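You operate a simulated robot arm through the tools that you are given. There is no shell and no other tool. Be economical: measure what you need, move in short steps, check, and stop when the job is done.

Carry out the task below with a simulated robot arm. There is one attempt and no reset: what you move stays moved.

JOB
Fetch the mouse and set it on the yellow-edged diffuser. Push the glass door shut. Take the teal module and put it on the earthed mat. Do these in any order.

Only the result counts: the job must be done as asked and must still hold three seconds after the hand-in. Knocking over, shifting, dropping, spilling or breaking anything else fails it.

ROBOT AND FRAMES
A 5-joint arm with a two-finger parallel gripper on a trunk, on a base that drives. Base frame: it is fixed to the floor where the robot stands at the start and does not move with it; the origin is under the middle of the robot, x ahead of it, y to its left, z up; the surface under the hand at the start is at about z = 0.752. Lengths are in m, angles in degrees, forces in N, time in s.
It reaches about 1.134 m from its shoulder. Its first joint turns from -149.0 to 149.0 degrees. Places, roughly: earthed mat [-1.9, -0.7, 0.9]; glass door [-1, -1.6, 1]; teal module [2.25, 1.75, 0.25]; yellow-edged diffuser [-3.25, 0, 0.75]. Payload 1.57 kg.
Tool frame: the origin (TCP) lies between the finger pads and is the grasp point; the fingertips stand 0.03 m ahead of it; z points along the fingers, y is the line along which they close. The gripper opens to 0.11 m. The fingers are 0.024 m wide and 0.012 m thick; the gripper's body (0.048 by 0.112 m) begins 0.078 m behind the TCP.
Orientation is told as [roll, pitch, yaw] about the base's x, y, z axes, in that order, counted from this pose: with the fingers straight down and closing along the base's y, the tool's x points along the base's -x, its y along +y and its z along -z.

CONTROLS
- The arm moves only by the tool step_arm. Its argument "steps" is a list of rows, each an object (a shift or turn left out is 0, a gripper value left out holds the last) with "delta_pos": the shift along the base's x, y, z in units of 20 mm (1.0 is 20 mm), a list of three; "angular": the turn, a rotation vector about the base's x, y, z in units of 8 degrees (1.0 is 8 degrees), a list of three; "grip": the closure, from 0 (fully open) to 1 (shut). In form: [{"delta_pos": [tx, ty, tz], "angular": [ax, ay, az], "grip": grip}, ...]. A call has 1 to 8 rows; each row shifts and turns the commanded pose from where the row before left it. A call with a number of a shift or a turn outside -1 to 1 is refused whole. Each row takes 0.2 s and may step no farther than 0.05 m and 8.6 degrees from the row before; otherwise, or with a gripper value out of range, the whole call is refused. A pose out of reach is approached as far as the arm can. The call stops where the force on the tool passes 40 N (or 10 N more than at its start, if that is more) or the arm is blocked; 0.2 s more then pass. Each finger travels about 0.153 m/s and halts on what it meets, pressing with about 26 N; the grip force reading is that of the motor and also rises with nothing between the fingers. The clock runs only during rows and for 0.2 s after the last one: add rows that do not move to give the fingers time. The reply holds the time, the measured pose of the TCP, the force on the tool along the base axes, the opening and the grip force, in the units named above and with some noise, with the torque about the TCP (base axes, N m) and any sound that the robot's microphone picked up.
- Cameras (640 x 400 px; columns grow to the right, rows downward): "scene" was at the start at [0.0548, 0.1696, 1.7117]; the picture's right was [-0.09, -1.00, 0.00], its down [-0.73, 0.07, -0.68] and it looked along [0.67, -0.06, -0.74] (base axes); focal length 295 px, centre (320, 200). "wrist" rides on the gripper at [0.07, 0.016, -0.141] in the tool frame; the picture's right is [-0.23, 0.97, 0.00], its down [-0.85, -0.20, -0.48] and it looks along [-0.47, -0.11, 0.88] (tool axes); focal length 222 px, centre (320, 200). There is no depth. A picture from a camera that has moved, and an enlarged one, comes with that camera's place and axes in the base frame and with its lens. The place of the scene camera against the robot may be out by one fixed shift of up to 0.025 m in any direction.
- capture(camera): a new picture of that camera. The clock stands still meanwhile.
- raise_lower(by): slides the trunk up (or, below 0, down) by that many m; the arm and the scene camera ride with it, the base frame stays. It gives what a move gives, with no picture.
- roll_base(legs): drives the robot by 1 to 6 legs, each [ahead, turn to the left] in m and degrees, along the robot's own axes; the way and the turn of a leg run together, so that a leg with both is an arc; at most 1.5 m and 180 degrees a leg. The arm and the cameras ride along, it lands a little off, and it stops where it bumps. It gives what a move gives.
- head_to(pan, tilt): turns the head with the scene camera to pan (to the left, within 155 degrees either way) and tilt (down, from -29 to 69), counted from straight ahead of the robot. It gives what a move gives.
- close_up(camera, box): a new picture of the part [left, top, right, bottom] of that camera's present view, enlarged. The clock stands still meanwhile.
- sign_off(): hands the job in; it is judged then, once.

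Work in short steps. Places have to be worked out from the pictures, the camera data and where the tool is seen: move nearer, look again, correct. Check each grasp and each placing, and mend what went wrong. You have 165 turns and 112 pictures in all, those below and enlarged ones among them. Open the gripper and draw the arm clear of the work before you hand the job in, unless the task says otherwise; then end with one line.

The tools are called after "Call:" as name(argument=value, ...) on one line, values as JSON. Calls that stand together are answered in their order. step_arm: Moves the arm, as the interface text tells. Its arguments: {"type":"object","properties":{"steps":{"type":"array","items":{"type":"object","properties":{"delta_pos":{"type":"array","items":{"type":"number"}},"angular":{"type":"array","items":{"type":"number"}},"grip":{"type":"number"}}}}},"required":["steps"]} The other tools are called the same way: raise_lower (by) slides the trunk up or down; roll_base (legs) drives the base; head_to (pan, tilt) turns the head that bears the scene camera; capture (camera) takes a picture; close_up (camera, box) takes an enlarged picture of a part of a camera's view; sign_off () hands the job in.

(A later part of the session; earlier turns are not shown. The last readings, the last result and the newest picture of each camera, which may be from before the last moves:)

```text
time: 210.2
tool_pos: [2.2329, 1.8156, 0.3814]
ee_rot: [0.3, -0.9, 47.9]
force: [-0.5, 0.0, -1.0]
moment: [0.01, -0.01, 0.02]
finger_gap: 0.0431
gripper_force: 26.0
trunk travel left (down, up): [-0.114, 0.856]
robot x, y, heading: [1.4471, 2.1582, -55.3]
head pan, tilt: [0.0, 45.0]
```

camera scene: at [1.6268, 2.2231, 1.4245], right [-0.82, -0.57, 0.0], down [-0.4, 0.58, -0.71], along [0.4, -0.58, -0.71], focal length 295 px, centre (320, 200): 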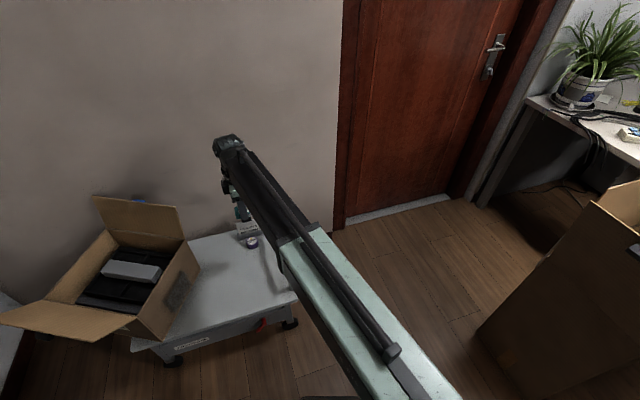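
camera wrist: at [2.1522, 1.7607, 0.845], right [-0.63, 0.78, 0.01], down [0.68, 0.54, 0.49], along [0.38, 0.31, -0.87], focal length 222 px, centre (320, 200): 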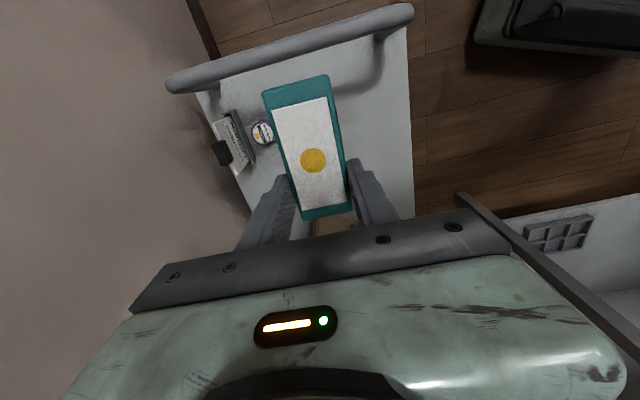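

Down to within ~1 cm; easing to contact.

Call:
raise_lower(by=-0.008)

Call:
raise_lower(by=-0.003)

```text
time: 210.8
tool_pos: [2.2339, 1.816, 0.3708]
ee_rot: [0.3, -0.9, 47.9]
force: [0.0, -0.2, -2.2]
moment: [0.01, 0.0, 0.01]
finger_gap: 0.0433
gripper_force: 25.8
trunk travel left (down, up): [-0.106, 0.864]
robot x, y, heading: [1.4484, 2.1603, -55.5]
head pan, tilt: [0.0, 45.0]
```

```text
time: 211.3
tool_pos: [2.2353, 1.8157, 0.3696]
ee_rot: [0.3, -0.9, 47.9]
force: [1.5, 0.0, 9.3]
moment: [-0.54, 0.14, -0.02]
finger_gap: 0.0434
gripper_force: 26.3
trunk travel left (down, up): [-0.103, 0.867]
robot x, y, heading: [1.4496, 2.1573, -55.5]
head pan, tilt: [0.0, 45.0]
```

Contact; I release and raise clear.

Call:
step_arm(steps=[{"grip": 0.55}, {"grip": 0.4}, {"grip": 0.3}, {"grip": 0.3}])

Call:
raise_lower(by=0.35)

Call:
capture(camera="wrist")

```text
time: 212.3
tool_pos: [2.2332, 1.8154, 0.3707]
ee_rot: [0.3, -0.9, 47.9]
force: [-0.9, 1.8, 10.8]
moment: [-0.29, -0.22, -0.03]
finger_gap: 0.0751
gripper_force: 0.0
trunk travel left (down, up): [-0.103, 0.867]
robot x, y, heading: [1.4445, 2.1547, -55.6]
head pan, tilt: [0.0, 45.0]
```

```text
time: 215.8
tool_pos: [2.2341, 1.8148, 0.7185]
ee_rot: [0.2, -0.8, 47.9]
force: [0.0, 0.1, 0.0]
moment: [-0.04, 0.01, -0.01]
finger_gap: 0.0767
gripper_force: 0.0
trunk travel left (down, up): [-0.453, 0.517]
robot x, y, heading: [1.4474, 2.1579, -55.6]
head pan, tilt: [0.0, 45.0]
```

```text
46 pictures are left
camera wrist: at [2.1751, 1.7713, 0.859], right [-0.57, 0.82, 0.01], down [0.72, 0.49, 0.49], along [0.4, 0.29, -0.87], focal length 222 px, centre (320, 200)
```

wrist: 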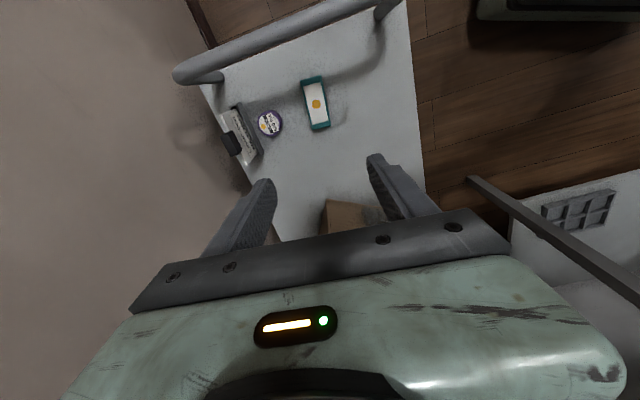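

The module is back in place. Now I move the open hand over the box's right wall (mid ≈ (2.36, 2.09), rim z ≈ 0.53), turning the fingers to straddle it.

Call:
step_arm(steps=[{"delta_pos": [0.45, 1, 0], "angular": [0, 0, 0.59], "grip": 0.3}, {"delta_pos": [0.45, 1, 0], "angular": [0, 0, 0.59]}, {"delta_pos": [0.45, 1, 0], "angular": [0, 0, 0.59]}, {"delta_pos": [0.45, 1, 0], "angular": [0, 0, 0.59]}, {"delta_pos": [0.45, 1, 0], "angular": [0, 0, 0.59]}, {"delta_pos": [0.45, 1, 0], "angular": [0, 0, 0.59]}, {"delta_pos": [0.45, 1, 0], "angular": [0, 0, 0.59]}, {"delta_pos": [0.45, 1, 0], "angular": [0, 0, 0.59]}])

Call:
step_arm(steps=[{"delta_pos": [0.45, 1, 0], "angular": [0, 0, 0.59]}, {"delta_pos": [0.45, 1, 0], "angular": [0, 0, 0.59]}, {"delta_pos": [0.45, 1, 0], "angular": [0, 0, 0.59]}, {"delta_pos": [0.45, 1, 0], "angular": [0, 0, 0.59]}, {"delta_pos": [0.45, 1, 0], "angular": [0, 0, 0.59]}, {"delta_pos": [0.45, 0.9, 0], "angular": [0, 0, 0.59]}])

Call:
capture(camera="wrist")

Call:
capture(camera="scene")

```text
time: 217.6
tool_pos: [2.3055, 1.9745, 0.7205]
ee_rot: [0.3, -1.0, 85.8]
force: [0.6, 0.2, 0.1]
moment: [0.01, 0.0, -0.01]
finger_gap: 0.0769
gripper_force: 0.1
trunk travel left (down, up): [-0.453, 0.517]
robot x, y, heading: [1.4464, 2.1578, -55.4]
head pan, tilt: [0.0, 45.0]
```

```text
time: 218.9
tool_pos: [2.3585, 2.0948, 0.7198]
ee_rot: [0.4, -0.9, 114.1]
force: [-0.1, -0.6, -0.2]
moment: [0.02, -0.01, -0.03]
finger_gap: 0.0769
gripper_force: 0.1
trunk travel left (down, up): [-0.453, 0.517]
robot x, y, heading: [1.4461, 2.1566, -55.3]
head pan, tilt: [0.0, 45.0]
```

```text
45 pictures are left
camera wrist: at [2.3754, 2.0207, 0.8591], right [-0.98, -0.19, 0.01], down [-0.16, 0.86, 0.49], along [-0.1, 0.48, -0.87], focal length 222 px, centre (320, 200)
```

wrist: 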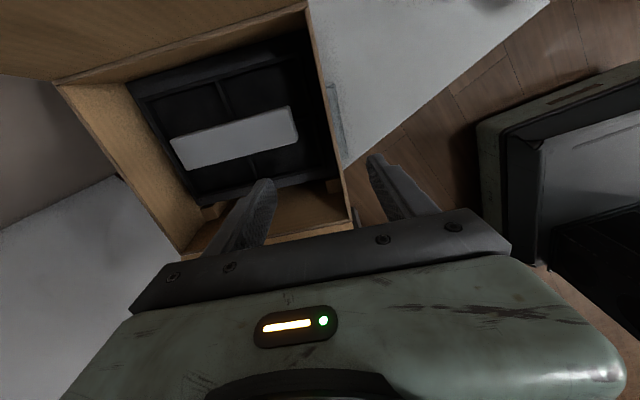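

```text
44 pictures are left
camera scene: at [1.6267, 2.2231, 1.4384], right [-0.82, -0.57, 0.0], down [-0.4, 0.58, -0.71], along [0.4, -0.58, -0.71], focal length 295 px, centre (320, 200)
```

scene: 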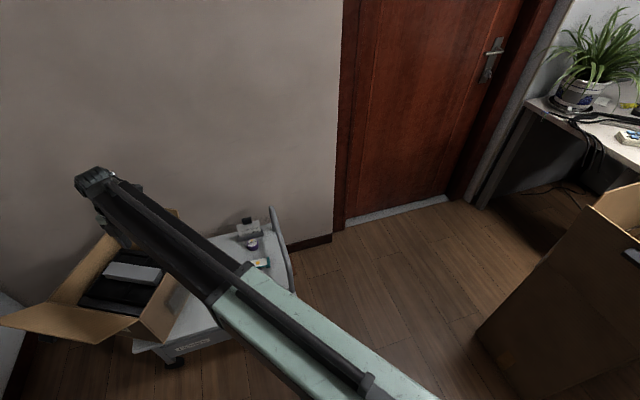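

The wall lies about 2 cm toward the outer finger. I shift to centre on it and lower so the rim is between the fingers.

Call:
step_arm(steps=[{"delta_pos": [-0.9, -0.4, 0]}, {}])

Call:
raise_lower(by=-0.17)

Call:
capture(camera="wrist")

```text
time: 219.6
tool_pos: [2.3413, 2.0844, 0.7203]
ee_rot: [0.4, -1.0, 114.0]
force: [0.0, -0.3, 0.9]
moment: [0.0, -0.03, 0.01]
finger_gap: 0.077
gripper_force: 0.1
trunk travel left (down, up): [-0.453, 0.517]
robot x, y, heading: [1.4442, 2.1535, -55.3]
head pan, tilt: [0.0, 45.0]
```

```text
time: 221.5
tool_pos: [2.3423, 2.0852, 0.5499]
ee_rot: [0.2, -1.0, 113.9]
force: [0.2, -0.2, 0.2]
moment: [-0.03, -0.02, -0.01]
finger_gap: 0.0771
gripper_force: 0.1
trunk travel left (down, up): [-0.283, 0.687]
robot x, y, heading: [1.4437, 2.1573, -55.9]
head pan, tilt: [0.0, 45.0]
```

```text
43 pictures are left
camera wrist: at [2.3578, 2.0117, 0.6891], right [-0.98, -0.19, 0.01], down [-0.16, 0.86, 0.49], along [-0.1, 0.48, -0.87], focal length 222 px, centre (320, 200)
```

wrist: 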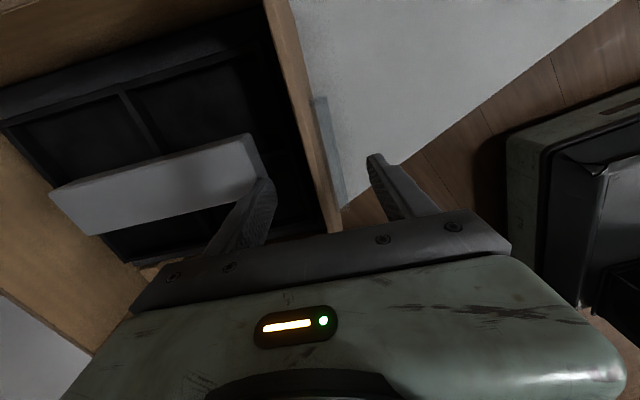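

The wall is centred between the fingers. I lower 2 cm and close on it.

Call:
raise_lower(by=-0.022)

Call:
step_arm(steps=[{"grip": 0.45}, {"grip": 0.6}, {"grip": 0.75}, {"grip": 0.9}, {"grip": 1}, {"grip": 1}])

Call:
capture(camera="wrist")

```text
time: 222.2
tool_pos: [2.3408, 2.0855, 0.5285]
ee_rot: [0.3, -0.9, 114.0]
force: [0.7, 0.0, -1.0]
moment: [0.0, 0.0, -0.03]
finger_gap: 0.0771
gripper_force: 0.1
trunk travel left (down, up): [-0.261, 0.709]
robot x, y, heading: [1.4474, 2.1579, -55.8]
head pan, tilt: [0.0, 45.0]
```

```text
time: 223.6
tool_pos: [2.3417, 2.0848, 0.5272]
ee_rot: [0.3, -0.7, 114.0]
force: [-0.5, 0.7, 0.2]
moment: [0.06, -0.89, 0.63]
finger_gap: 0.0061
gripper_force: 25.7
trunk travel left (down, up): [-0.261, 0.709]
robot x, y, heading: [1.4492, 2.1589, -55.3]
head pan, tilt: [0.0, 45.0]
```

```text
42 pictures are left
camera wrist: at [2.3578, 2.0118, 0.6672], right [-0.98, -0.19, 0.01], down [-0.16, 0.86, 0.49], along [-0.1, 0.48, -0.87], focal length 222 px, centre (320, 200)
```

wrist: 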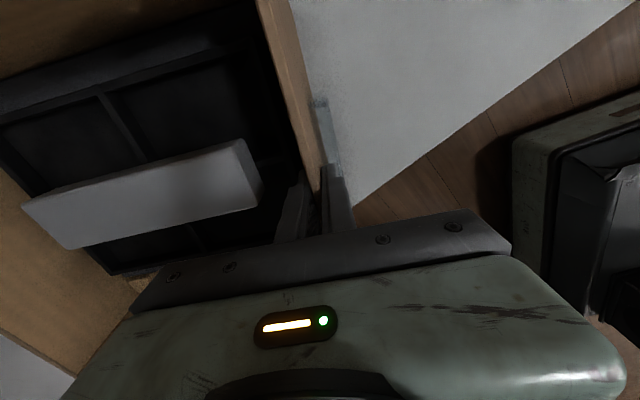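

The wall is gripped (gap 6 mm). I pull gently toward the original place, turning with it, in two halves.

Call:
step_arm(steps=[{"delta_pos": [-0.2, -0.63, 0], "angular": [0, 0, 0.2]}, {"delta_pos": [-0.2, -0.63, 0], "angular": [0, 0, 0.23]}, {"delta_pos": [-0.2, -0.63, 0], "angular": [0, 0, 0.23]}, {"delta_pos": [-0.2, -0.63, 0], "angular": [0, 0, 0.23]}, {"delta_pos": [-0.2, -0.63, 0], "angular": [0, 0, 0.23]}, {"delta_pos": [-0.2, -0.63, 0], "angular": [0, 0, 0.23]}, {"delta_pos": [-0.2, -0.63, 0], "angular": [0, 0, 0.23]}])

Call:
capture(camera="wrist")

Call:
capture(camera="scene")

```text
time: 225.2
tool_pos: [2.3145, 1.9955, 0.5275]
ee_rot: [0.3, -0.7, 126.6]
force: [2.5, 2.5, -0.1]
moment: [0.77, -0.85, -0.26]
finger_gap: 0.0061
gripper_force: 26.3
trunk travel left (down, up): [-0.261, 0.709]
robot x, y, heading: [1.4483, 2.1606, -55.5]
head pan, tilt: [0.0, 45.0]
```

```text
41 pictures are left
camera wrist: at [2.3455, 1.9276, 0.6671], right [-0.92, -0.4, 0.01], down [-0.34, 0.8, 0.49], along [-0.2, 0.45, -0.87], focal length 222 px, centre (320, 200)
```

wrist: 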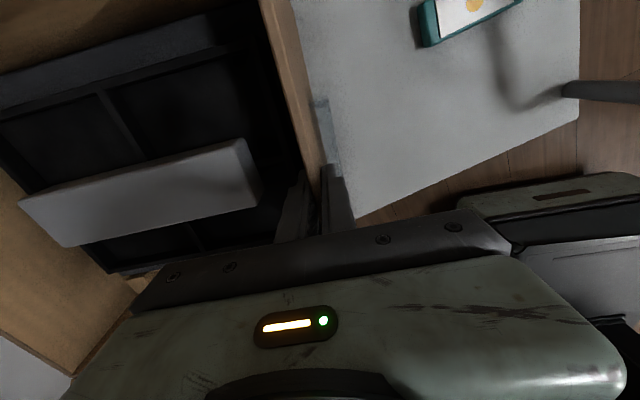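

```text
40 pictures are left
camera scene: at [1.6267, 2.2233, 1.2464], right [-0.82, -0.57, 0.0], down [-0.4, 0.58, -0.71], along [0.4, -0.58, -0.71], focal length 295 px, centre (320, 200)
```

scene: 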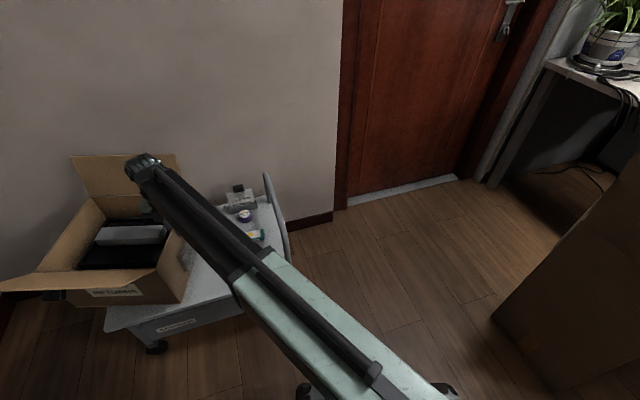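

The box follows the hand rigidly, so I can set its pose. I finish the pull: (-0.032, -0.101) and +15°.

Call:
step_arm(steps=[{"delta_pos": [-0.23, -0.72, 0], "angular": [0, 0, 0.275]}, {"delta_pos": [-0.23, -0.72, 0], "angular": [0, 0, 0.275]}, {"delta_pos": [-0.23, -0.72, 0], "angular": [0, 0, 0.275]}, {"delta_pos": [-0.23, -0.72, 0], "angular": [0, 0, 0.275]}, {"delta_pos": [-0.23, -0.72, 0], "angular": [0, 0, 0.275]}, {"delta_pos": [-0.23, -0.72, 0], "angular": [0, 0, 0.275]}, {"delta_pos": [-0.23, -0.6, 0], "angular": [0, 0, 0.275]}])

Call:
capture(camera="scene")

Call:
capture(camera="wrist")

```text
time: 226.8
tool_pos: [2.2819, 1.8973, 0.5267]
ee_rot: [0.4, -0.8, 142.0]
force: [2.4, 2.2, 0.4]
moment: [0.63, -0.76, -0.55]
finger_gap: 0.0059
gripper_force: 25.9
trunk travel left (down, up): [-0.261, 0.709]
robot x, y, heading: [1.4418, 2.1606, -55.6]
head pan, tilt: [0.0, 45.0]
```

```text
39 pictures are left
camera scene: at [1.6267, 2.2233, 1.2464], right [-0.82, -0.57, 0.0], down [-0.4, 0.58, -0.71], along [0.4, -0.58, -0.71], focal length 295 px, centre (320, 200)
```

scene: 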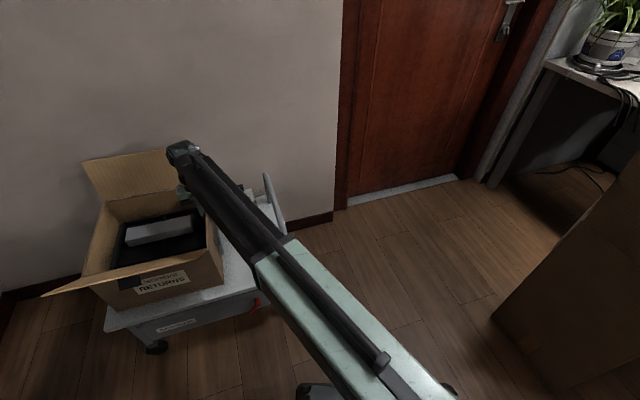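

```text
38 pictures are left
camera wrist: at [2.3293, 1.8405, 0.667], right [-0.78, -0.63, 0.01], down [-0.54, 0.68, 0.49], along [-0.31, 0.38, -0.87], focal length 222 px, centre (320, 200)
```

wrist: 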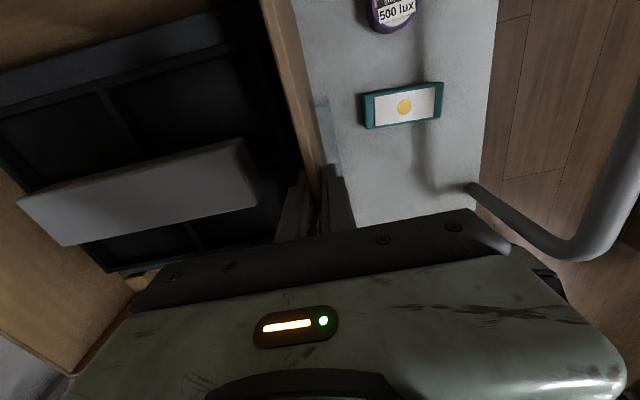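

The box is about back in line with the cart. I release, raise, and replicate the earlier viewpoint to compare precisely.

Call:
step_arm(steps=[{"grip": 0.7}, {"grip": 0.4}, {"grip": 0.3}, {"grip": 0.3}])

Call:
raise_lower(by=0.18)

Call:
roll_base(legs=[[0, -0.8]])

```text
time: 227.8
tool_pos: [2.2819, 1.8973, 0.5277]
ee_rot: [0.3, -1.0, 142.0]
force: [0.1, 0.7, -0.1]
moment: [0.01, 0.0, 0.0]
finger_gap: 0.0772
gripper_force: 0.0
trunk travel left (down, up): [-0.261, 0.709]
robot x, y, heading: [1.4429, 2.1599, -55.4]
head pan, tilt: [0.0, 45.0]
```

```text
time: 229.8
tool_pos: [2.2818, 1.8974, 0.7078]
ee_rot: [0.3, -0.9, 142.0]
force: [0.5, 1.2, -0.1]
moment: [-0.01, -0.04, 0.0]
finger_gap: 0.0768
gripper_force: 0.0
trunk travel left (down, up): [-0.441, 0.529]
robot x, y, heading: [1.4463, 2.1583, -55.6]
head pan, tilt: [0.0, 45.0]
```

```text
time: 230.5
tool_pos: [2.2772, 1.8855, 0.7074]
ee_rot: [0.3, -0.9, 141.2]
force: [-0.3, 0.6, 0.2]
moment: [-0.03, 0.03, 0.0]
finger_gap: 0.0767
gripper_force: 0.0
trunk travel left (down, up): [-0.441, 0.529]
robot x, y, heading: [1.4461, 2.1611, -56.0]
head pan, tilt: [0.0, 45.0]
```

Call:
step_arm(steps=[{"delta_pos": [-0.44, -0.49, 0], "angular": [0, 0, -0.93]}, {"delta_pos": [-0.44, -0.49, 0], "angular": [0, 0, -0.93]}, {"delta_pos": [-0.44, -0.49, 0], "angular": [0, 0, -0.93]}, {"delta_pos": [-0.44, -0.49, 0], "angular": [0, 0, -0.93]}, {"delta_pos": [-0.44, -0.49, 0], "angular": [0, 0, -0.93]}, {"delta_pos": [-0.44, -0.49, 0], "angular": [0, 0, -0.93]}, {"delta_pos": [-0.44, -0.49, 0], "angular": [0, 0, -0.93]}, {"delta_pos": [-0.44, -0.49, 0], "angular": [0, 0, -0.93]}])

Call:
step_arm(steps=[{"angular": [0, 0, -0.93]}, {"angular": [0, 0, -0.93]}, {"angular": [0, 0, -0.93]}, {"angular": [0, 0, -0.93]}, {"angular": [-0.15, 0.07, 0], "grip": 0.25}, {}])

Call:
capture(camera="wrist")

Call:
capture(camera="scene")

```text
time: 232.3
tool_pos: [2.2057, 1.8071, 0.7077]
ee_rot: [0.3, -1.0, 81.7]
force: [-0.5, -0.7, 0.4]
moment: [-0.01, 0.01, -0.02]
finger_gap: 0.0771
gripper_force: 0.1
trunk travel left (down, up): [-0.441, 0.529]
robot x, y, heading: [1.4472, 2.1563, -56.0]
head pan, tilt: [0.0, 45.0]
```

```text
time: 233.7
tool_pos: [2.2072, 1.8072, 0.7086]
ee_rot: [0.0, 0.5, 51.9]
force: [0.7, -0.2, -0.1]
moment: [0.0, 0.03, 0.04]
finger_gap: 0.0823
gripper_force: 0.0
trunk travel left (down, up): [-0.441, 0.529]
robot x, y, heading: [1.4468, 2.1599, -56.4]
head pan, tilt: [0.0, 45.0]
```

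```text
37 pictures are left
camera wrist: at [2.1524, 1.7623, 0.8485], right [-0.63, 0.78, 0.0], down [0.69, 0.55, 0.47], along [0.37, 0.29, -0.88], focal length 222 px, centre (320, 200)
```

wrist: 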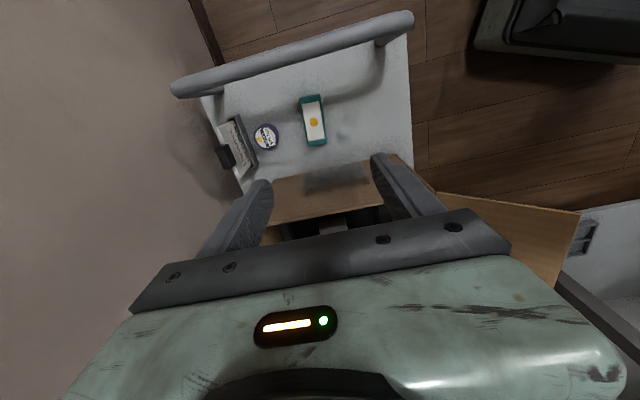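

```text
36 pictures are left
camera scene: at [1.6277, 2.2223, 1.4264], right [-0.83, -0.56, 0.0], down [-0.4, 0.59, -0.71], along [0.4, -0.59, -0.71], focal length 295 px, centre (320, 200)
```

scene: 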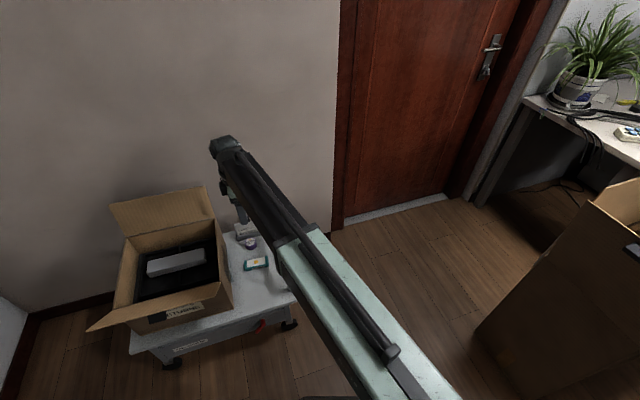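

Compared with the earlier picture, the box is still off by about 2.5 cm (−n) and 3 cm (+u), i.e. it needs about +0.037 m in x; its angle matches. I regrip the wall and shift it.

Call:
step_arm(steps=[{"delta_pos": [0.47, 0.56, 0], "angular": [0, 0, 0.94], "grip": 0.3}, {"delta_pos": [0.47, 0.56, 0], "angular": [0, 0, 0.94]}, {"delta_pos": [0.47, 0.56, 0], "angular": [0, 0, 0.94]}, {"delta_pos": [0.47, 0.56, 0], "angular": [0, 0, 0.94]}, {"delta_pos": [0.47, 0.56, 0], "angular": [0, 0, 0.94]}, {"delta_pos": [0.47, 0.56, 0], "angular": [0, 0, 0.94]}, {"delta_pos": [0.47, 0.56, 0], "angular": [0, 0, 0.94]}, {"delta_pos": [0.47, 0.56, 0], "angular": [0, 0, 0.94]}])

Call:
step_arm(steps=[{"angular": [0, 0, 0.94]}, {"angular": [0, 0, 0.94]}, {"angular": [0, 0, 0.94]}, {"angular": [0, 0, 0.92]}, {}])

Call:
raise_lower(by=-0.16)

Call:
capture(camera="wrist")

```text
time: 235.5
tool_pos: [2.2824, 1.8977, 0.7084]
ee_rot: [0.0, 0.4, 112.1]
force: [1.2, 0.4, -0.6]
moment: [0.0, 0.03, 0.01]
finger_gap: 0.0769
gripper_force: 0.1
trunk travel left (down, up): [-0.441, 0.529]
robot x, y, heading: [1.4488, 2.1631, -55.9]
head pan, tilt: [0.0, 45.0]
```

```text
time: 236.7
tool_pos: [2.283, 1.8984, 0.708]
ee_rot: [0.0, 0.5, 142.1]
force: [-1.0, 0.1, -0.5]
moment: [-0.02, -0.02, 0.0]
finger_gap: 0.0769
gripper_force: 0.1
trunk travel left (down, up): [-0.441, 0.529]
robot x, y, heading: [1.4456, 2.159, -56.0]
head pan, tilt: [0.0, 45.0]
```

```text
time: 238.5
tool_pos: [2.2818, 1.8978, 0.5468]
ee_rot: [0.1, 0.4, 142.0]
force: [-0.9, -0.5, 0.8]
moment: [0.0, 0.04, 0.02]
finger_gap: 0.0772
gripper_force: 0.1
trunk travel left (down, up): [-0.281, 0.689]
robot x, y, heading: [1.4449, 2.1563, -56.0]
head pan, tilt: [0.0, 45.0]
```

```text
35 pictures are left
camera wrist: at [2.3277, 1.8414, 0.6885], right [-0.78, -0.63, 0.0], down [-0.55, 0.69, 0.47], along [-0.3, 0.37, -0.88], focal length 222 px, centre (320, 200)
```

wrist: 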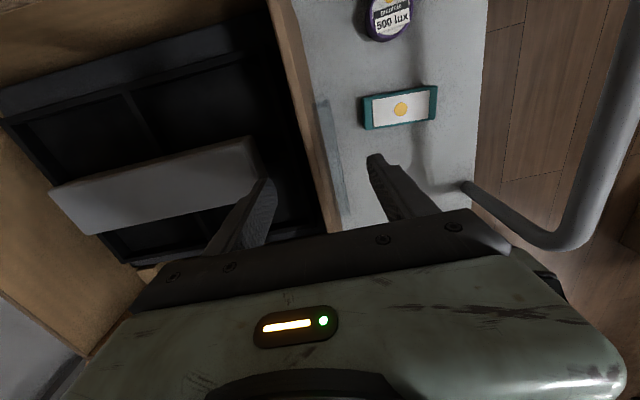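

Same relation as before. I lower 2 cm, close, and shift +0.037 m in x.

Call:
raise_lower(by=-0.02)

Call:
step_arm(steps=[{"grip": 0.6}, {"grip": 0.85}, {"grip": 1}, {"grip": 1}, {"grip": 1}])

Call:
step_arm(steps=[{"delta_pos": [0.47, 0, 0]}, {"delta_pos": [0.47, 0.02, 0]}, {"delta_pos": [0.47, 0.02, 0]}, {"delta_pos": [0.44, 0.03, 0]}, {}])

```text
time: 239.2
tool_pos: [2.2838, 1.8971, 0.5277]
ee_rot: [0.0, 0.4, 142.0]
force: [0.4, 1.0, 0.2]
moment: [0.01, -0.03, 0.01]
finger_gap: 0.0771
gripper_force: 0.0
trunk travel left (down, up): [-0.261, 0.709]
robot x, y, heading: [1.4458, 2.1566, -55.9]
head pan, tilt: [0.0, 45.0]
```

```text
time: 240.4
tool_pos: [2.2816, 1.897, 0.5276]
ee_rot: [0.0, 0.5, 142.0]
force: [-2.4, -2.0, -0.8]
moment: [0.17, -0.15, -0.62]
finger_gap: 0.0058
gripper_force: 25.8
trunk travel left (down, up): [-0.261, 0.709]
robot x, y, heading: [1.4455, 2.1623, -56.0]
head pan, tilt: [0.0, 45.0]
```

```text
time: 241.6
tool_pos: [2.3205, 1.8972, 0.5278]
ee_rot: [0.0, 0.4, 141.9]
force: [-1.9, -0.8, -0.3]
moment: [0.55, 0.51, 0.63]
finger_gap: 0.0058
gripper_force: 25.7
trunk travel left (down, up): [-0.261, 0.709]
robot x, y, heading: [1.4486, 2.1615, -55.9]
head pan, tilt: [0.0, 45.0]
```

Moved. Release, raise, and return to the comparison viewpoint (also the approach to the module).

Call:
step_arm(steps=[{"grip": 0.7}, {"grip": 0.4}, {"grip": 0.3}, {"grip": 0.3}])

Call:
raise_lower(by=0.18)

Call:
step_arm(steps=[{"delta_pos": [-0.7, -0.56, 0], "angular": [0, 0, -0.94]}, {"delta_pos": [-0.7, -0.56, 0], "angular": [0, 0, -0.94]}, {"delta_pos": [-0.7, -0.56, 0], "angular": [0, 0, -0.94]}, {"delta_pos": [-0.7, -0.56, 0], "angular": [0, 0, -0.94]}, {"delta_pos": [-0.7, -0.56, 0], "angular": [0, 0, -0.94]}, {"delta_pos": [-0.7, -0.56, 0], "angular": [0, 0, -0.94]}, {"delta_pos": [-0.7, -0.56, 0], "angular": [0, 0, -0.94]}, {"delta_pos": [-0.7, -0.56, 0], "angular": [0, 0, -0.94]}])

Call:
step_arm(steps=[{"angular": [0, 0, -0.94]}, {"angular": [0, 0, -0.94]}, {"angular": [0, 0, -0.94]}, {"angular": [0, 0, -0.91]}, {"grip": 0.25}])

Call:
capture(camera="wrist")

Call:
capture(camera="scene")

```text
time: 242.6
tool_pos: [2.3212, 1.8968, 0.5289]
ee_rot: [0.0, 0.4, 142.0]
force: [-1.3, -0.5, -0.2]
moment: [0.04, -0.02, -0.02]
finger_gap: 0.0772
gripper_force: 0.1
trunk travel left (down, up): [-0.261, 0.709]
robot x, y, heading: [1.4455, 2.1586, -55.7]
head pan, tilt: [0.0, 45.0]
```

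```text
time: 244.6
tool_pos: [2.3206, 1.8973, 0.7078]
ee_rot: [-0.1, 0.4, 142.0]
force: [0.3, -0.4, -0.6]
moment: [-0.02, -0.01, 0.02]
finger_gap: 0.077
gripper_force: 0.0
trunk travel left (down, up): [-0.441, 0.529]
robot x, y, heading: [1.4483, 2.1593, -55.8]
head pan, tilt: [0.0, 45.0]
```

```text
time: 246.4
tool_pos: [2.2101, 1.8094, 0.7078]
ee_rot: [0.0, 0.4, 81.6]
force: [0.2, -0.6, -0.6]
moment: [0.01, 0.02, 0.03]
finger_gap: 0.0773
gripper_force: 0.0
out of reach, approached as far as the arm can: row 5
trunk travel left (down, up): [-0.441, 0.529]
robot x, y, heading: [1.4493, 2.1592, -55.9]
head pan, tilt: [0.0, 45.0]
```

```text
time: 247.6
tool_pos: [2.2082, 1.8081, 0.7082]
ee_rot: [0.1, 0.4, 51.9]
force: [-0.9, 0.1, 0.9]
moment: [-0.01, -0.03, -0.04]
finger_gap: 0.0826
gripper_force: 0.0
out of reach, approached as far as the arm can: row 4
trunk travel left (down, up): [-0.441, 0.529]
robot x, y, heading: [1.4469, 2.1606, -55.9]
head pan, tilt: [0.0, 45.0]
```

```text
34 pictures are left
camera wrist: at [2.1544, 1.7633, 0.8485], right [-0.63, 0.78, 0.0], down [0.69, 0.55, 0.47], along [0.37, 0.29, -0.88], focal length 222 px, centre (320, 200)
```

wrist: 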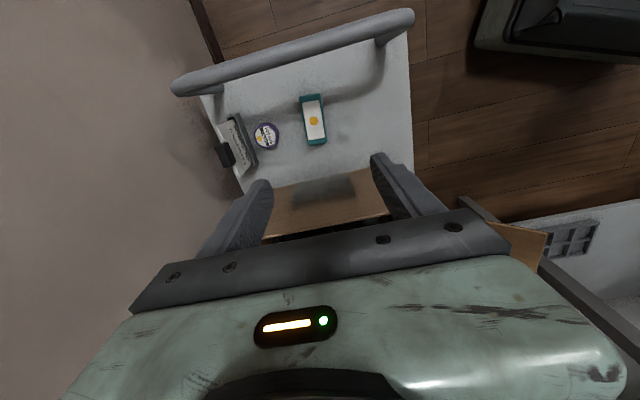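

```text
33 pictures are left
camera scene: at [1.6277, 2.2223, 1.4264], right [-0.83, -0.56, 0.0], down [-0.4, 0.59, -0.71], along [0.4, -0.59, -0.71], focal length 295 px, centre (320, 200)
```

scene: 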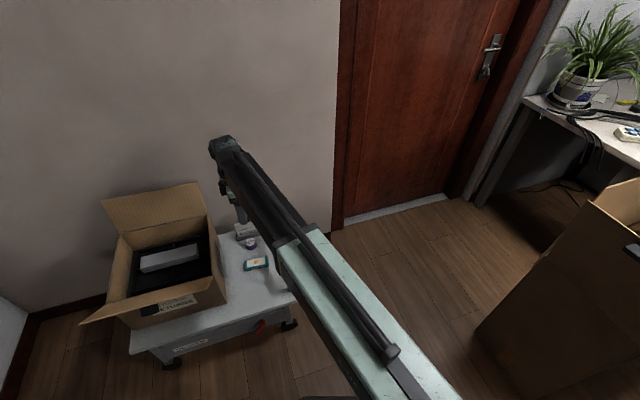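

The box now matches its earlier appearance to within several millimetres. Now I regrasp the module at the same hand pose as at release.

Call:
step_arm(steps=[{"delta_pos": [0.64, 0.17, 0], "angular": [0, 0, -0.25]}, {"delta_pos": [0.64, 0.17, 0], "angular": [0, 0, -0.25]}, {}])

Call:
raise_lower(by=-0.3)

Call:
capture(camera="wrist")

```text
time: 248.4
tool_pos: [2.2368, 1.8134, 0.7085]
ee_rot: [0.0, 0.4, 48.0]
force: [-0.3, -0.2, 0.6]
moment: [0.0, 0.0, 0.01]
finger_gap: 0.0826
gripper_force: 0.2
trunk travel left (down, up): [-0.441, 0.529]
robot x, y, heading: [1.446, 2.1573, -55.8]
head pan, tilt: [0.0, 45.0]
```

```text
time: 251.4
tool_pos: [2.235, 1.8145, 0.408]
ee_rot: [0.1, 0.4, 48.0]
force: [-0.8, -0.1, 0.1]
moment: [-0.06, -0.01, 0.01]
finger_gap: 0.0824
gripper_force: 0.1
trunk travel left (down, up): [-0.141, 0.829]
robot x, y, heading: [1.447, 2.1573, -56.0]
head pan, tilt: [0.0, 45.0]
```

```text
32 pictures are left
camera wrist: at [2.1783, 1.7737, 0.5485], right [-0.57, 0.82, 0.0], down [0.72, 0.5, 0.47], along [0.39, 0.27, -0.88], focal length 222 px, centre (320, 200)
```

wrist: 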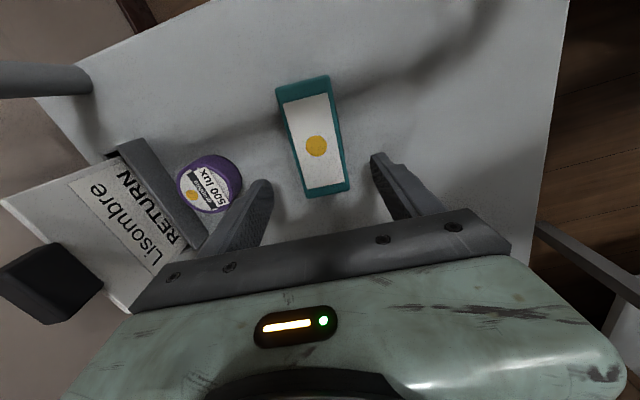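

Aligned as before. Lower to z ≈ 0.371 and close.

Call:
raise_lower(by=-0.036)

Call:
step_arm(steps=[{"grip": 0.45}, {"grip": 0.6}, {"grip": 0.8}, {"grip": 1}, {"grip": 1}, {"grip": 1}])

Call:
raise_lower(by=0.35)

Call:
capture(camera="wrist")

```text
time: 252.2
tool_pos: [2.2357, 1.815, 0.3717]
ee_rot: [0.1, 0.5, 48.0]
force: [-0.5, -0.5, -0.7]
moment: [0.01, 0.0, 0.05]
finger_gap: 0.0826
gripper_force: 0.0
trunk travel left (down, up): [-0.105, 0.865]
robot x, y, heading: [1.4487, 2.1586, -55.8]
head pan, tilt: [0.0, 45.0]
```

```text
time: 253.6
tool_pos: [2.235, 1.8156, 0.372]
ee_rot: [0.0, 0.4, 48.1]
force: [-0.3, -0.1, -0.6]
moment: [0.03, -0.01, 0.0]
finger_gap: 0.0431
gripper_force: 25.7
trunk travel left (down, up): [-0.105, 0.865]
robot x, y, heading: [1.4456, 2.1588, -56.1]
head pan, tilt: [0.0, 45.0]
```

```text
time: 257.0
tool_pos: [2.2359, 1.8142, 0.7216]
ee_rot: [0.1, 0.5, 48.0]
force: [0.4, 0.7, -1.5]
moment: [0.01, -0.01, -0.03]
finger_gap: 0.0434
gripper_force: 26.3
trunk travel left (down, up): [-0.455, 0.515]
robot x, y, heading: [1.4453, 2.1603, -56.0]
head pan, tilt: [0.0, 45.0]
```

```text
31 pictures are left
camera wrist: at [2.1784, 1.7736, 0.8624], right [-0.57, 0.82, 0.0], down [0.72, 0.5, 0.47], along [0.39, 0.27, -0.88], focal length 222 px, centre (320, 200)
```

wrist: 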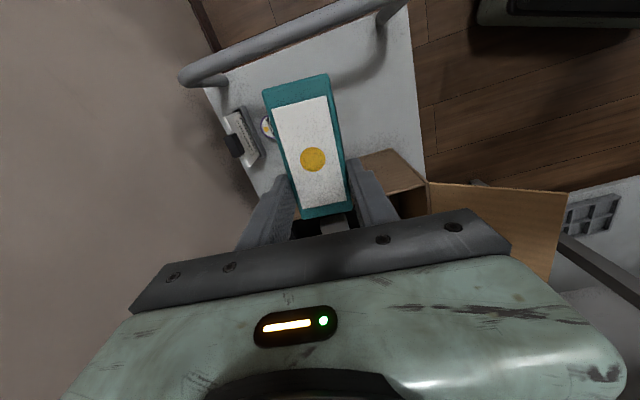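

The module is held again. Raise further by 0.4 m (checked on its own).

Call:
raise_lower(by=0.4)

```text
time: 260.8
tool_pos: [2.2359, 1.8152, 1.1214]
ee_rot: [0.1, 0.3, 47.9]
force: [0.0, -0.5, -1.2]
moment: [0.01, -0.01, 0.03]
finger_gap: 0.0431
gripper_force: 26.4
trunk travel left (down, up): [-0.855, 0.115]
robot x, y, heading: [1.4462, 2.1552, -56.1]
head pan, tilt: [0.0, 45.0]
```

Call:
raise_lower(by=0.08)

Call:
step_arm(steps=[{"delta_pos": [-0.97, -0.64, 0]}, {"delta_pos": [-0.97, -0.64, 0]}, {"delta_pos": [-0.97, -0.64, 0]}, {"delta_pos": [-0.97, -0.64, 0]}, {"delta_pos": [-0.97, -0.64, 0]}, {"delta_pos": [-0.97, -0.64, 0]}, {"delta_pos": [-0.97, -0.64, 0]}, {"delta_pos": [-0.97, -0.64, 0]}])

Call:
step_arm(steps=[{"delta_pos": [-0.97, -0.64, 0]}, {"delta_pos": [-0.97, -0.64, 0]}, {"delta_pos": [-0.97, -0.64, 0]}, {"delta_pos": [-0.97, -0.64, 0]}, {"delta_pos": [-0.97, -0.64, 0]}, {"delta_pos": [-0.97, -0.64, 0]}, {"delta_pos": [-0.97, -0.64, 0]}, {"delta_pos": [-0.97, -0.64, 0]}])

Call:
capture(camera="scene")

```text
time: 262.0
tool_pos: [2.2356, 1.8138, 1.2006]
ee_rot: [0.1, 0.3, 47.9]
force: [-0.1, 0.7, -1.1]
moment: [0.04, 0.03, -0.01]
finger_gap: 0.0432
gripper_force: 25.8
trunk travel left (down, up): [-0.935, 0.035]
robot x, y, heading: [1.4495, 2.1554, -56.2]
head pan, tilt: [0.0, 45.0]
```

```text
time: 263.8
tool_pos: [2.0813, 1.7107, 1.2012]
ee_rot: [-0.1, 0.3, 48.0]
force: [0.0, 0.0, 0.3]
moment: [0.05, -0.06, 0.02]
finger_gap: 0.0429
gripper_force: 26.3
trunk travel left (down, up): [-0.935, 0.035]
robot x, y, heading: [1.4492, 2.1591, -56.1]
head pan, tilt: [0.0, 45.0]
```

```text
time: 265.6
tool_pos: [1.9261, 1.609, 1.2016]
ee_rot: [0.0, 0.4, 48.1]
force: [0.6, 0.1, -0.6]
moment: [0.01, -0.02, 0.03]
finger_gap: 0.0432
gripper_force: 26.0
trunk travel left (down, up): [-0.935, 0.035]
robot x, y, heading: [1.446, 2.1576, -55.9]
head pan, tilt: [0.0, 45.0]
```

```text
30 pictures are left
camera scene: at [1.6275, 2.222, 1.9205], right [-0.83, -0.56, 0.0], down [-0.4, 0.59, -0.71], along [0.4, -0.59, -0.71], focal length 295 px, centre (320, 200)
```

scene: 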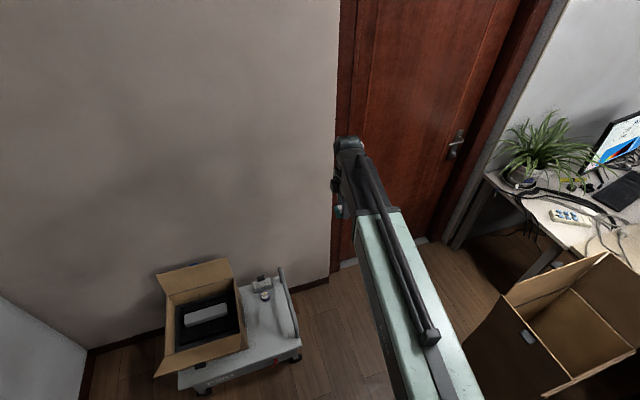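

All clear. I turn in line with the alley and reverse out, then take a comparison zoom of the cart from the far end.

Call:
roll_base(legs=[[0, 24.2], [-1.5, 0], [-1.5, 0]])

Call:
head_to(pan=0, tilt=22)

Call:
capture(camera="scene")

```text
time: 281.4
tool_pos: [-0.4598, 3.4382, 1.2018]
ee_rot: [0.0, 0.5, 74.0]
force: [-0.2, -0.2, -1.2]
moment: [-0.02, -0.03, -0.01]
finger_gap: 0.0434
gripper_force: 26.4
trunk travel left (down, up): [-0.935, 0.035]
robot x, y, heading: [-1.132, 3.7205, -30.0]
head pan, tilt: [0.0, 45.0]
```

```text
time: 282.2
tool_pos: [-0.4587, 3.4406, 1.2014]
ee_rot: [0.1, 0.4, 74.0]
force: [0.6, 0.7, -0.7]
moment: [0.03, 0.03, 0.02]
finger_gap: 0.0435
gripper_force: 25.6
trunk travel left (down, up): [-0.935, 0.035]
robot x, y, heading: [-1.1297, 3.7234, -29.8]
head pan, tilt: [0.0, 22.0]
```

```text
29 pictures are left
camera scene: at [-0.9846, 3.8442, 1.9558], right [-0.5, -0.87, 0.0], down [-0.33, 0.19, -0.93], along [0.8, -0.46, -0.38], focal length 295 px, centre (320, 200)
```

scene: 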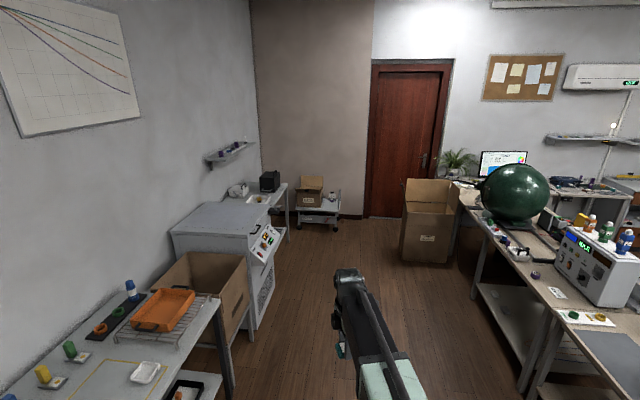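

Call:
close_up(camera="scene", box=[276, 165, 356, 235])

```text
5.71 times, centred on (316, 200) of scene
camera zoom: at [-0.9846, 3.8442, 1.9558], right [-0.5, -0.87, 0.0], down [-0.33, 0.19, -0.93], along [0.8, -0.46, -0.38], focal length 1685 px, centre (343, 200)
```

zoom: 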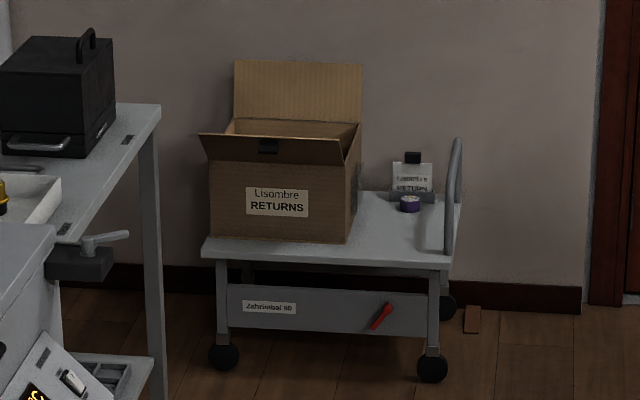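

Against the first zoom, the box sits within about 7 mm of where it was; good. Now I drive around the island's end back into the corridor.

Call:
roll_base(legs=[[0, -98.2], [1.3, 0], [1.3, 0], [0, 90]])

Call:
capture(camera="scene")

```text
time: 303.0
tool_pos: [-2.2108, 1.3556, 1.2005]
ee_rot: [0.0, 0.4, 64.9]
force: [-0.2, 0.3, -0.9]
moment: [0.01, 0.03, 0.01]
finger_gap: 0.0431
gripper_force: 25.7
trunk travel left (down, up): [-0.935, 0.035]
robot x, y, heading: [-2.8446, 1.7153, -39.8]
head pan, tilt: [0.0, 22.0]
```

```text
27 pictures are left
camera scene: at [-2.6809, 1.82, 1.9559], right [-0.64, -0.77, 0.0], down [-0.29, 0.24, -0.93], along [0.71, -0.59, -0.37], focal length 295 px, centre (320, 200)
```

scene: 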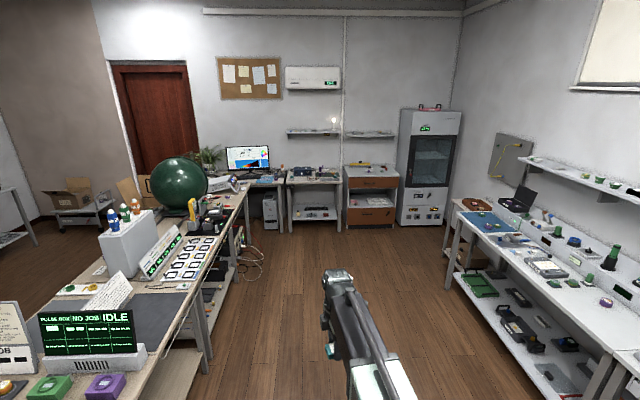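

The door is still shut. I drive down the corridor to the blue mat and turn to face the bench.

Call:
roll_base(legs=[[0, 1.8], [1.1, 0], [1.1, 0], [0, -90]])

Call:
head_to(pan=0, tilt=40)

Call:
capture(camera="scene")

```text
time: 318.2
tool_pos: [-1.4891, -0.342, 1.2009]
ee_rot: [0.1, 0.3, -25.6]
force: [0.4, 1.3, -1.8]
moment: [-0.03, -0.05, -0.02]
finger_gap: 0.0435
gripper_force: 25.8
trunk travel left (down, up): [-0.935, 0.035]
robot x, y, heading: [-1.0951, 0.2714, -129.4]
head pan, tilt: [0.0, 22.0]
```

```text
time: 319.0
tool_pos: [-1.4879, -0.3425, 1.202]
ee_rot: [0.1, 0.4, -25.5]
force: [0.1, -0.1, -1.3]
moment: [-0.07, -0.09, 0.02]
finger_gap: 0.0431
gripper_force: 26.0
trunk travel left (down, up): [-0.935, 0.035]
robot x, y, heading: [-1.0932, 0.2695, -129.3]
head pan, tilt: [0.0, 40.0]
```

```text
26 pictures are left
camera scene: at [-0.9695, 0.1295, 1.9278], right [-0.77, 0.63, 0.0], down [0.41, 0.5, -0.77], along [-0.49, -0.59, -0.64], focal length 295 px, centre (320, 200)
```

scene: 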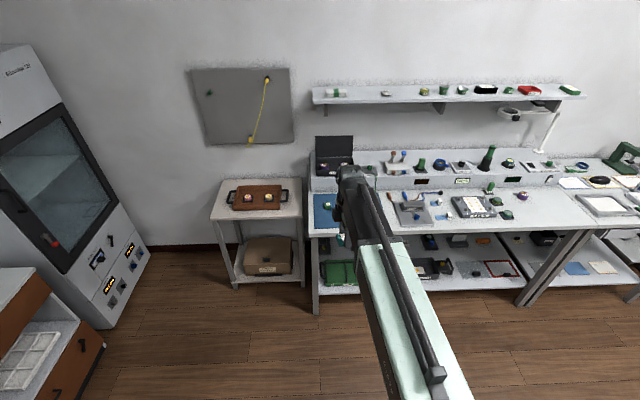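

The mat lies at the bench's left end. I roll 0.4 m ahead with the module held high and look down with the wrist camera.

Call:
roll_base(legs=[[0.38, 0]])

Call:
capture(camera="wrist")

Call:
close_up(camera="scene", box=[220, 140, 460, 290])

```text
time: 321.4
tool_pos: [-1.7216, -0.6321, 1.1999]
ee_rot: [0.1, 0.5, -25.3]
force: [1.0, 0.0, -0.6]
moment: [0.01, -0.01, 0.01]
finger_gap: 0.0432
gripper_force: 26.5
trunk travel left (down, up): [-0.935, 0.035]
robot x, y, heading: [-1.3275, -0.018, -129.3]
head pan, tilt: [0.0, 40.0]
```

```text
25 pictures are left
camera wrist: at [-1.7764, -0.5882, 1.3421], right [0.62, 0.78, 0.0], down [0.69, -0.55, 0.47], along [0.37, -0.29, -0.88], focal length 222 px, centre (320, 200)
```

wrist: 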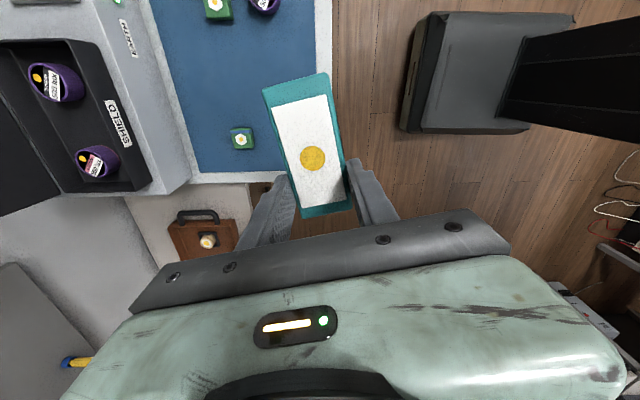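

```text
2.67 times, centred on (340, 215) of scene
camera zoom: at [-1.2045, -0.1582, 1.9277], right [-0.78, 0.63, 0.0], down [0.41, 0.5, -0.77], along [-0.48, -0.59, -0.64], focal length 786 px, centre (267, 160)
```

zoom: 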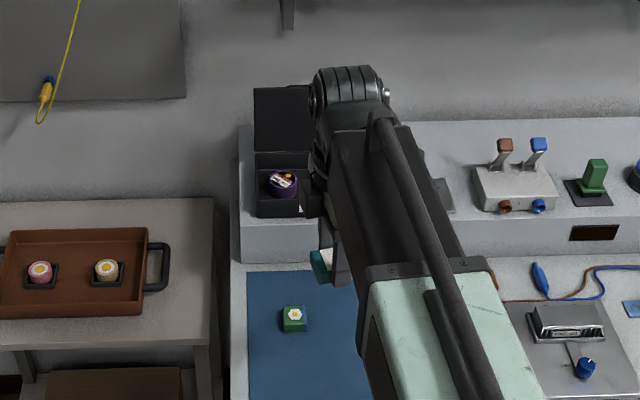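

The mat spans u≈0.86–1.25, n≈−1.84…−1.55; there is free space at u≈1.05, n≈−1.65 between the parts on it. I move there, turning the module's long side across the bench.

Call:
step_arm(steps=[{"delta_pos": [-0.64, -0.09, 0], "angular": [0, 0, 0.97]}, {"delta_pos": [-0.64, -0.09, 0], "angular": [0, 0, 0.97]}, {"delta_pos": [-0.64, -0.09, 0], "angular": [0, 0, 0.97]}, {"delta_pos": [-0.64, -0.09, 0], "angular": [0, 0, 0.97]}, {"delta_pos": [-0.64, -0.09, 0], "angular": [0, 0, 0.97]}, {"delta_pos": [-0.64, -0.09, 0], "angular": [0, 0, 0.97]}, {"delta_pos": [-0.64, -0.09, 0], "angular": [0, 0, 0.97]}, {"delta_pos": [-0.64, -0.09, 0], "angular": [0, 0, 0.97]}])

Call:
step_arm(steps=[{"angular": [0, 0, 0.95]}, {"angular": [0, 0, 0.95]}, {}])

Call:
raise_lower(by=-0.15)

Call:
capture(camera="wrist")

```text
time: 323.1
tool_pos: [-1.8236, -0.6464, 1.2004]
ee_rot: [0.1, 0.5, 36.9]
force: [-0.5, 0.0, 0.0]
moment: [-0.01, -0.02, -0.02]
finger_gap: 0.0435
gripper_force: 26.1
trunk travel left (down, up): [-0.935, 0.035]
robot x, y, heading: [-1.3286, -0.0194, -129.0]
head pan, tilt: [0.0, 40.0]
```

```text
time: 323.9
tool_pos: [-1.8228, -0.6466, 1.2022]
ee_rot: [0.1, 0.4, 44.4]
force: [0.0, 0.5, -0.6]
moment: [0.05, 0.03, 0.03]
finger_gap: 0.0434
gripper_force: 25.7
out of reach, approached as far as the arm can: row 2
trunk travel left (down, up): [-0.935, 0.035]
robot x, y, heading: [-1.3302, -0.0183, -129.1]
head pan, tilt: [0.0, 40.0]
```

```text
time: 325.7
tool_pos: [-1.8241, -0.6463, 1.0511]
ee_rot: [0.0, 0.4, 44.4]
force: [-0.4, -0.2, -1.3]
moment: [0.01, -0.02, -0.01]
finger_gap: 0.0432
gripper_force: 26.1
trunk travel left (down, up): [-0.785, 0.185]
robot x, y, heading: [-1.3334, -0.0154, -129.1]
head pan, tilt: [0.0, 40.0]
```

```text
23 pictures are left
camera wrist: at [-1.8832, -0.6826, 1.1925], right [-0.52, 0.86, 0.0], down [0.75, 0.46, 0.47], along [0.4, 0.24, -0.88], focal length 222 px, centre (320, 200)
```

wrist: 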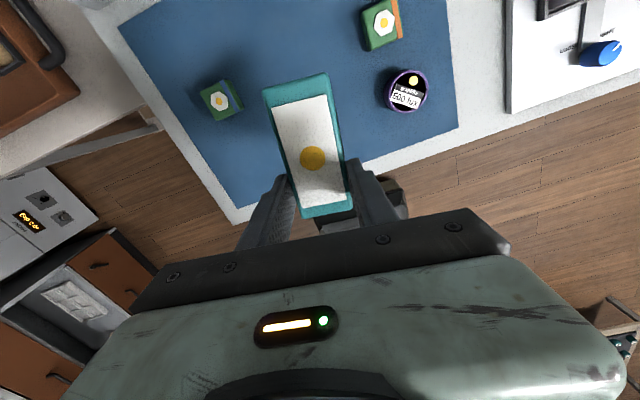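

Hand yaw stops at 44°, which is fine. The module's centre is over u≈1.05, n≈−1.64, clear of the neighbours. I lower toward the mat.

Call:
raise_lower(by=-0.13)

Call:
capture(camera="wrist")

```text
time: 327.3
tool_pos: [-1.8234, -0.646, 0.9215]
ee_rot: [0.1, 0.4, 44.4]
force: [0.2, -0.3, -1.5]
moment: [0.03, -0.01, -0.03]
finger_gap: 0.0433
gripper_force: 26.3
trunk travel left (down, up): [-0.655, 0.315]
robot x, y, heading: [-1.3285, -0.0142, -129.4]
head pan, tilt: [0.0, 40.0]
```

```text
22 pictures are left
camera wrist: at [-1.8832, -0.6826, 1.0625], right [-0.52, 0.86, 0.0], down [0.75, 0.46, 0.47], along [0.4, 0.24, -0.88], focal length 222 px, centre (320, 200)
```

wrist: 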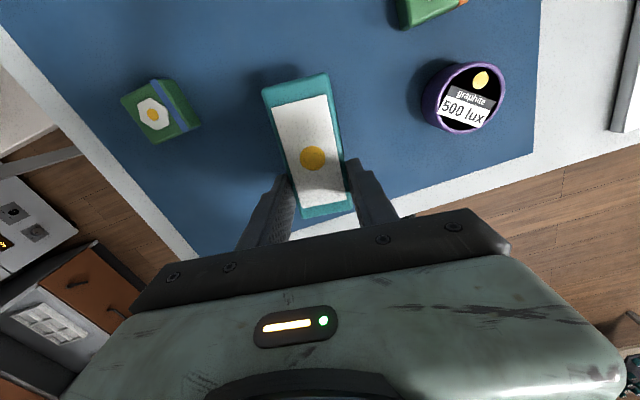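

Good spot; I shift 2 cm further onto the mat and continue down to contact.

Call:
step_arm(steps=[{"delta_pos": [-0.6, -0.8, 0]}, {}])

Call:
raise_lower(by=-0.022)

Call:
raise_lower(by=-0.006)

```text
time: 327.9
tool_pos: [-1.8341, -0.6626, 0.9225]
ee_rot: [0.1, 0.4, 44.4]
force: [-0.8, -0.2, -1.8]
moment: [0.03, -0.04, 0.02]
finger_gap: 0.043
gripper_force: 25.7
trunk travel left (down, up): [-0.655, 0.315]
robot x, y, heading: [-1.3302, -0.0165, -129.2]
head pan, tilt: [0.0, 40.0]
```

```text
time: 328.6
tool_pos: [-1.8339, -0.6609, 0.9003]
ee_rot: [0.1, 0.5, 44.4]
force: [0.0, 1.0, -0.1]
moment: [0.0, -0.03, -0.01]
finger_gap: 0.0431
gripper_force: 27.0
trunk travel left (down, up): [-0.633, 0.337]
robot x, y, heading: [-1.3329, -0.019, -129.2]
head pan, tilt: [0.0, 40.0]
```

```text
time: 329.1
tool_pos: [-1.8343, -0.6613, 0.8935]
ee_rot: [0.1, 0.3, 44.3]
force: [0.8, -0.1, -1.6]
moment: [0.01, -0.02, 0.03]
finger_gap: 0.0432
gripper_force: 25.8
trunk travel left (down, up): [-0.627, 0.343]
robot x, y, heading: [-1.3296, -0.0175, -129.2]
head pan, tilt: [0.0, 40.0]
```

Call:
raise_lower(by=-0.004)

Call:
raise_lower(by=-0.003)

```text
time: 329.6
tool_pos: [-1.834, -0.6624, 0.8896]
ee_rot: [0.1, 0.4, 44.4]
force: [0.4, -0.1, -1.3]
moment: [0.02, 0.0, -0.02]
finger_gap: 0.043
gripper_force: 26.6
trunk travel left (down, up): [-0.623, 0.347]
robot x, y, heading: [-1.3284, -0.0204, -129.3]
head pan, tilt: [0.0, 40.0]
```

```text
time: 330.2
tool_pos: [-1.8339, -0.6615, 0.8876]
ee_rot: [0.1, 0.5, 44.4]
force: [-0.3, -0.8, -1.3]
moment: [0.01, -0.05, 0.02]
finger_gap: 0.0433
gripper_force: 26.0
trunk travel left (down, up): [-0.62, 0.35]
robot x, y, heading: [-1.332, -0.0164, -129.3]
head pan, tilt: [0.0, 40.0]
```

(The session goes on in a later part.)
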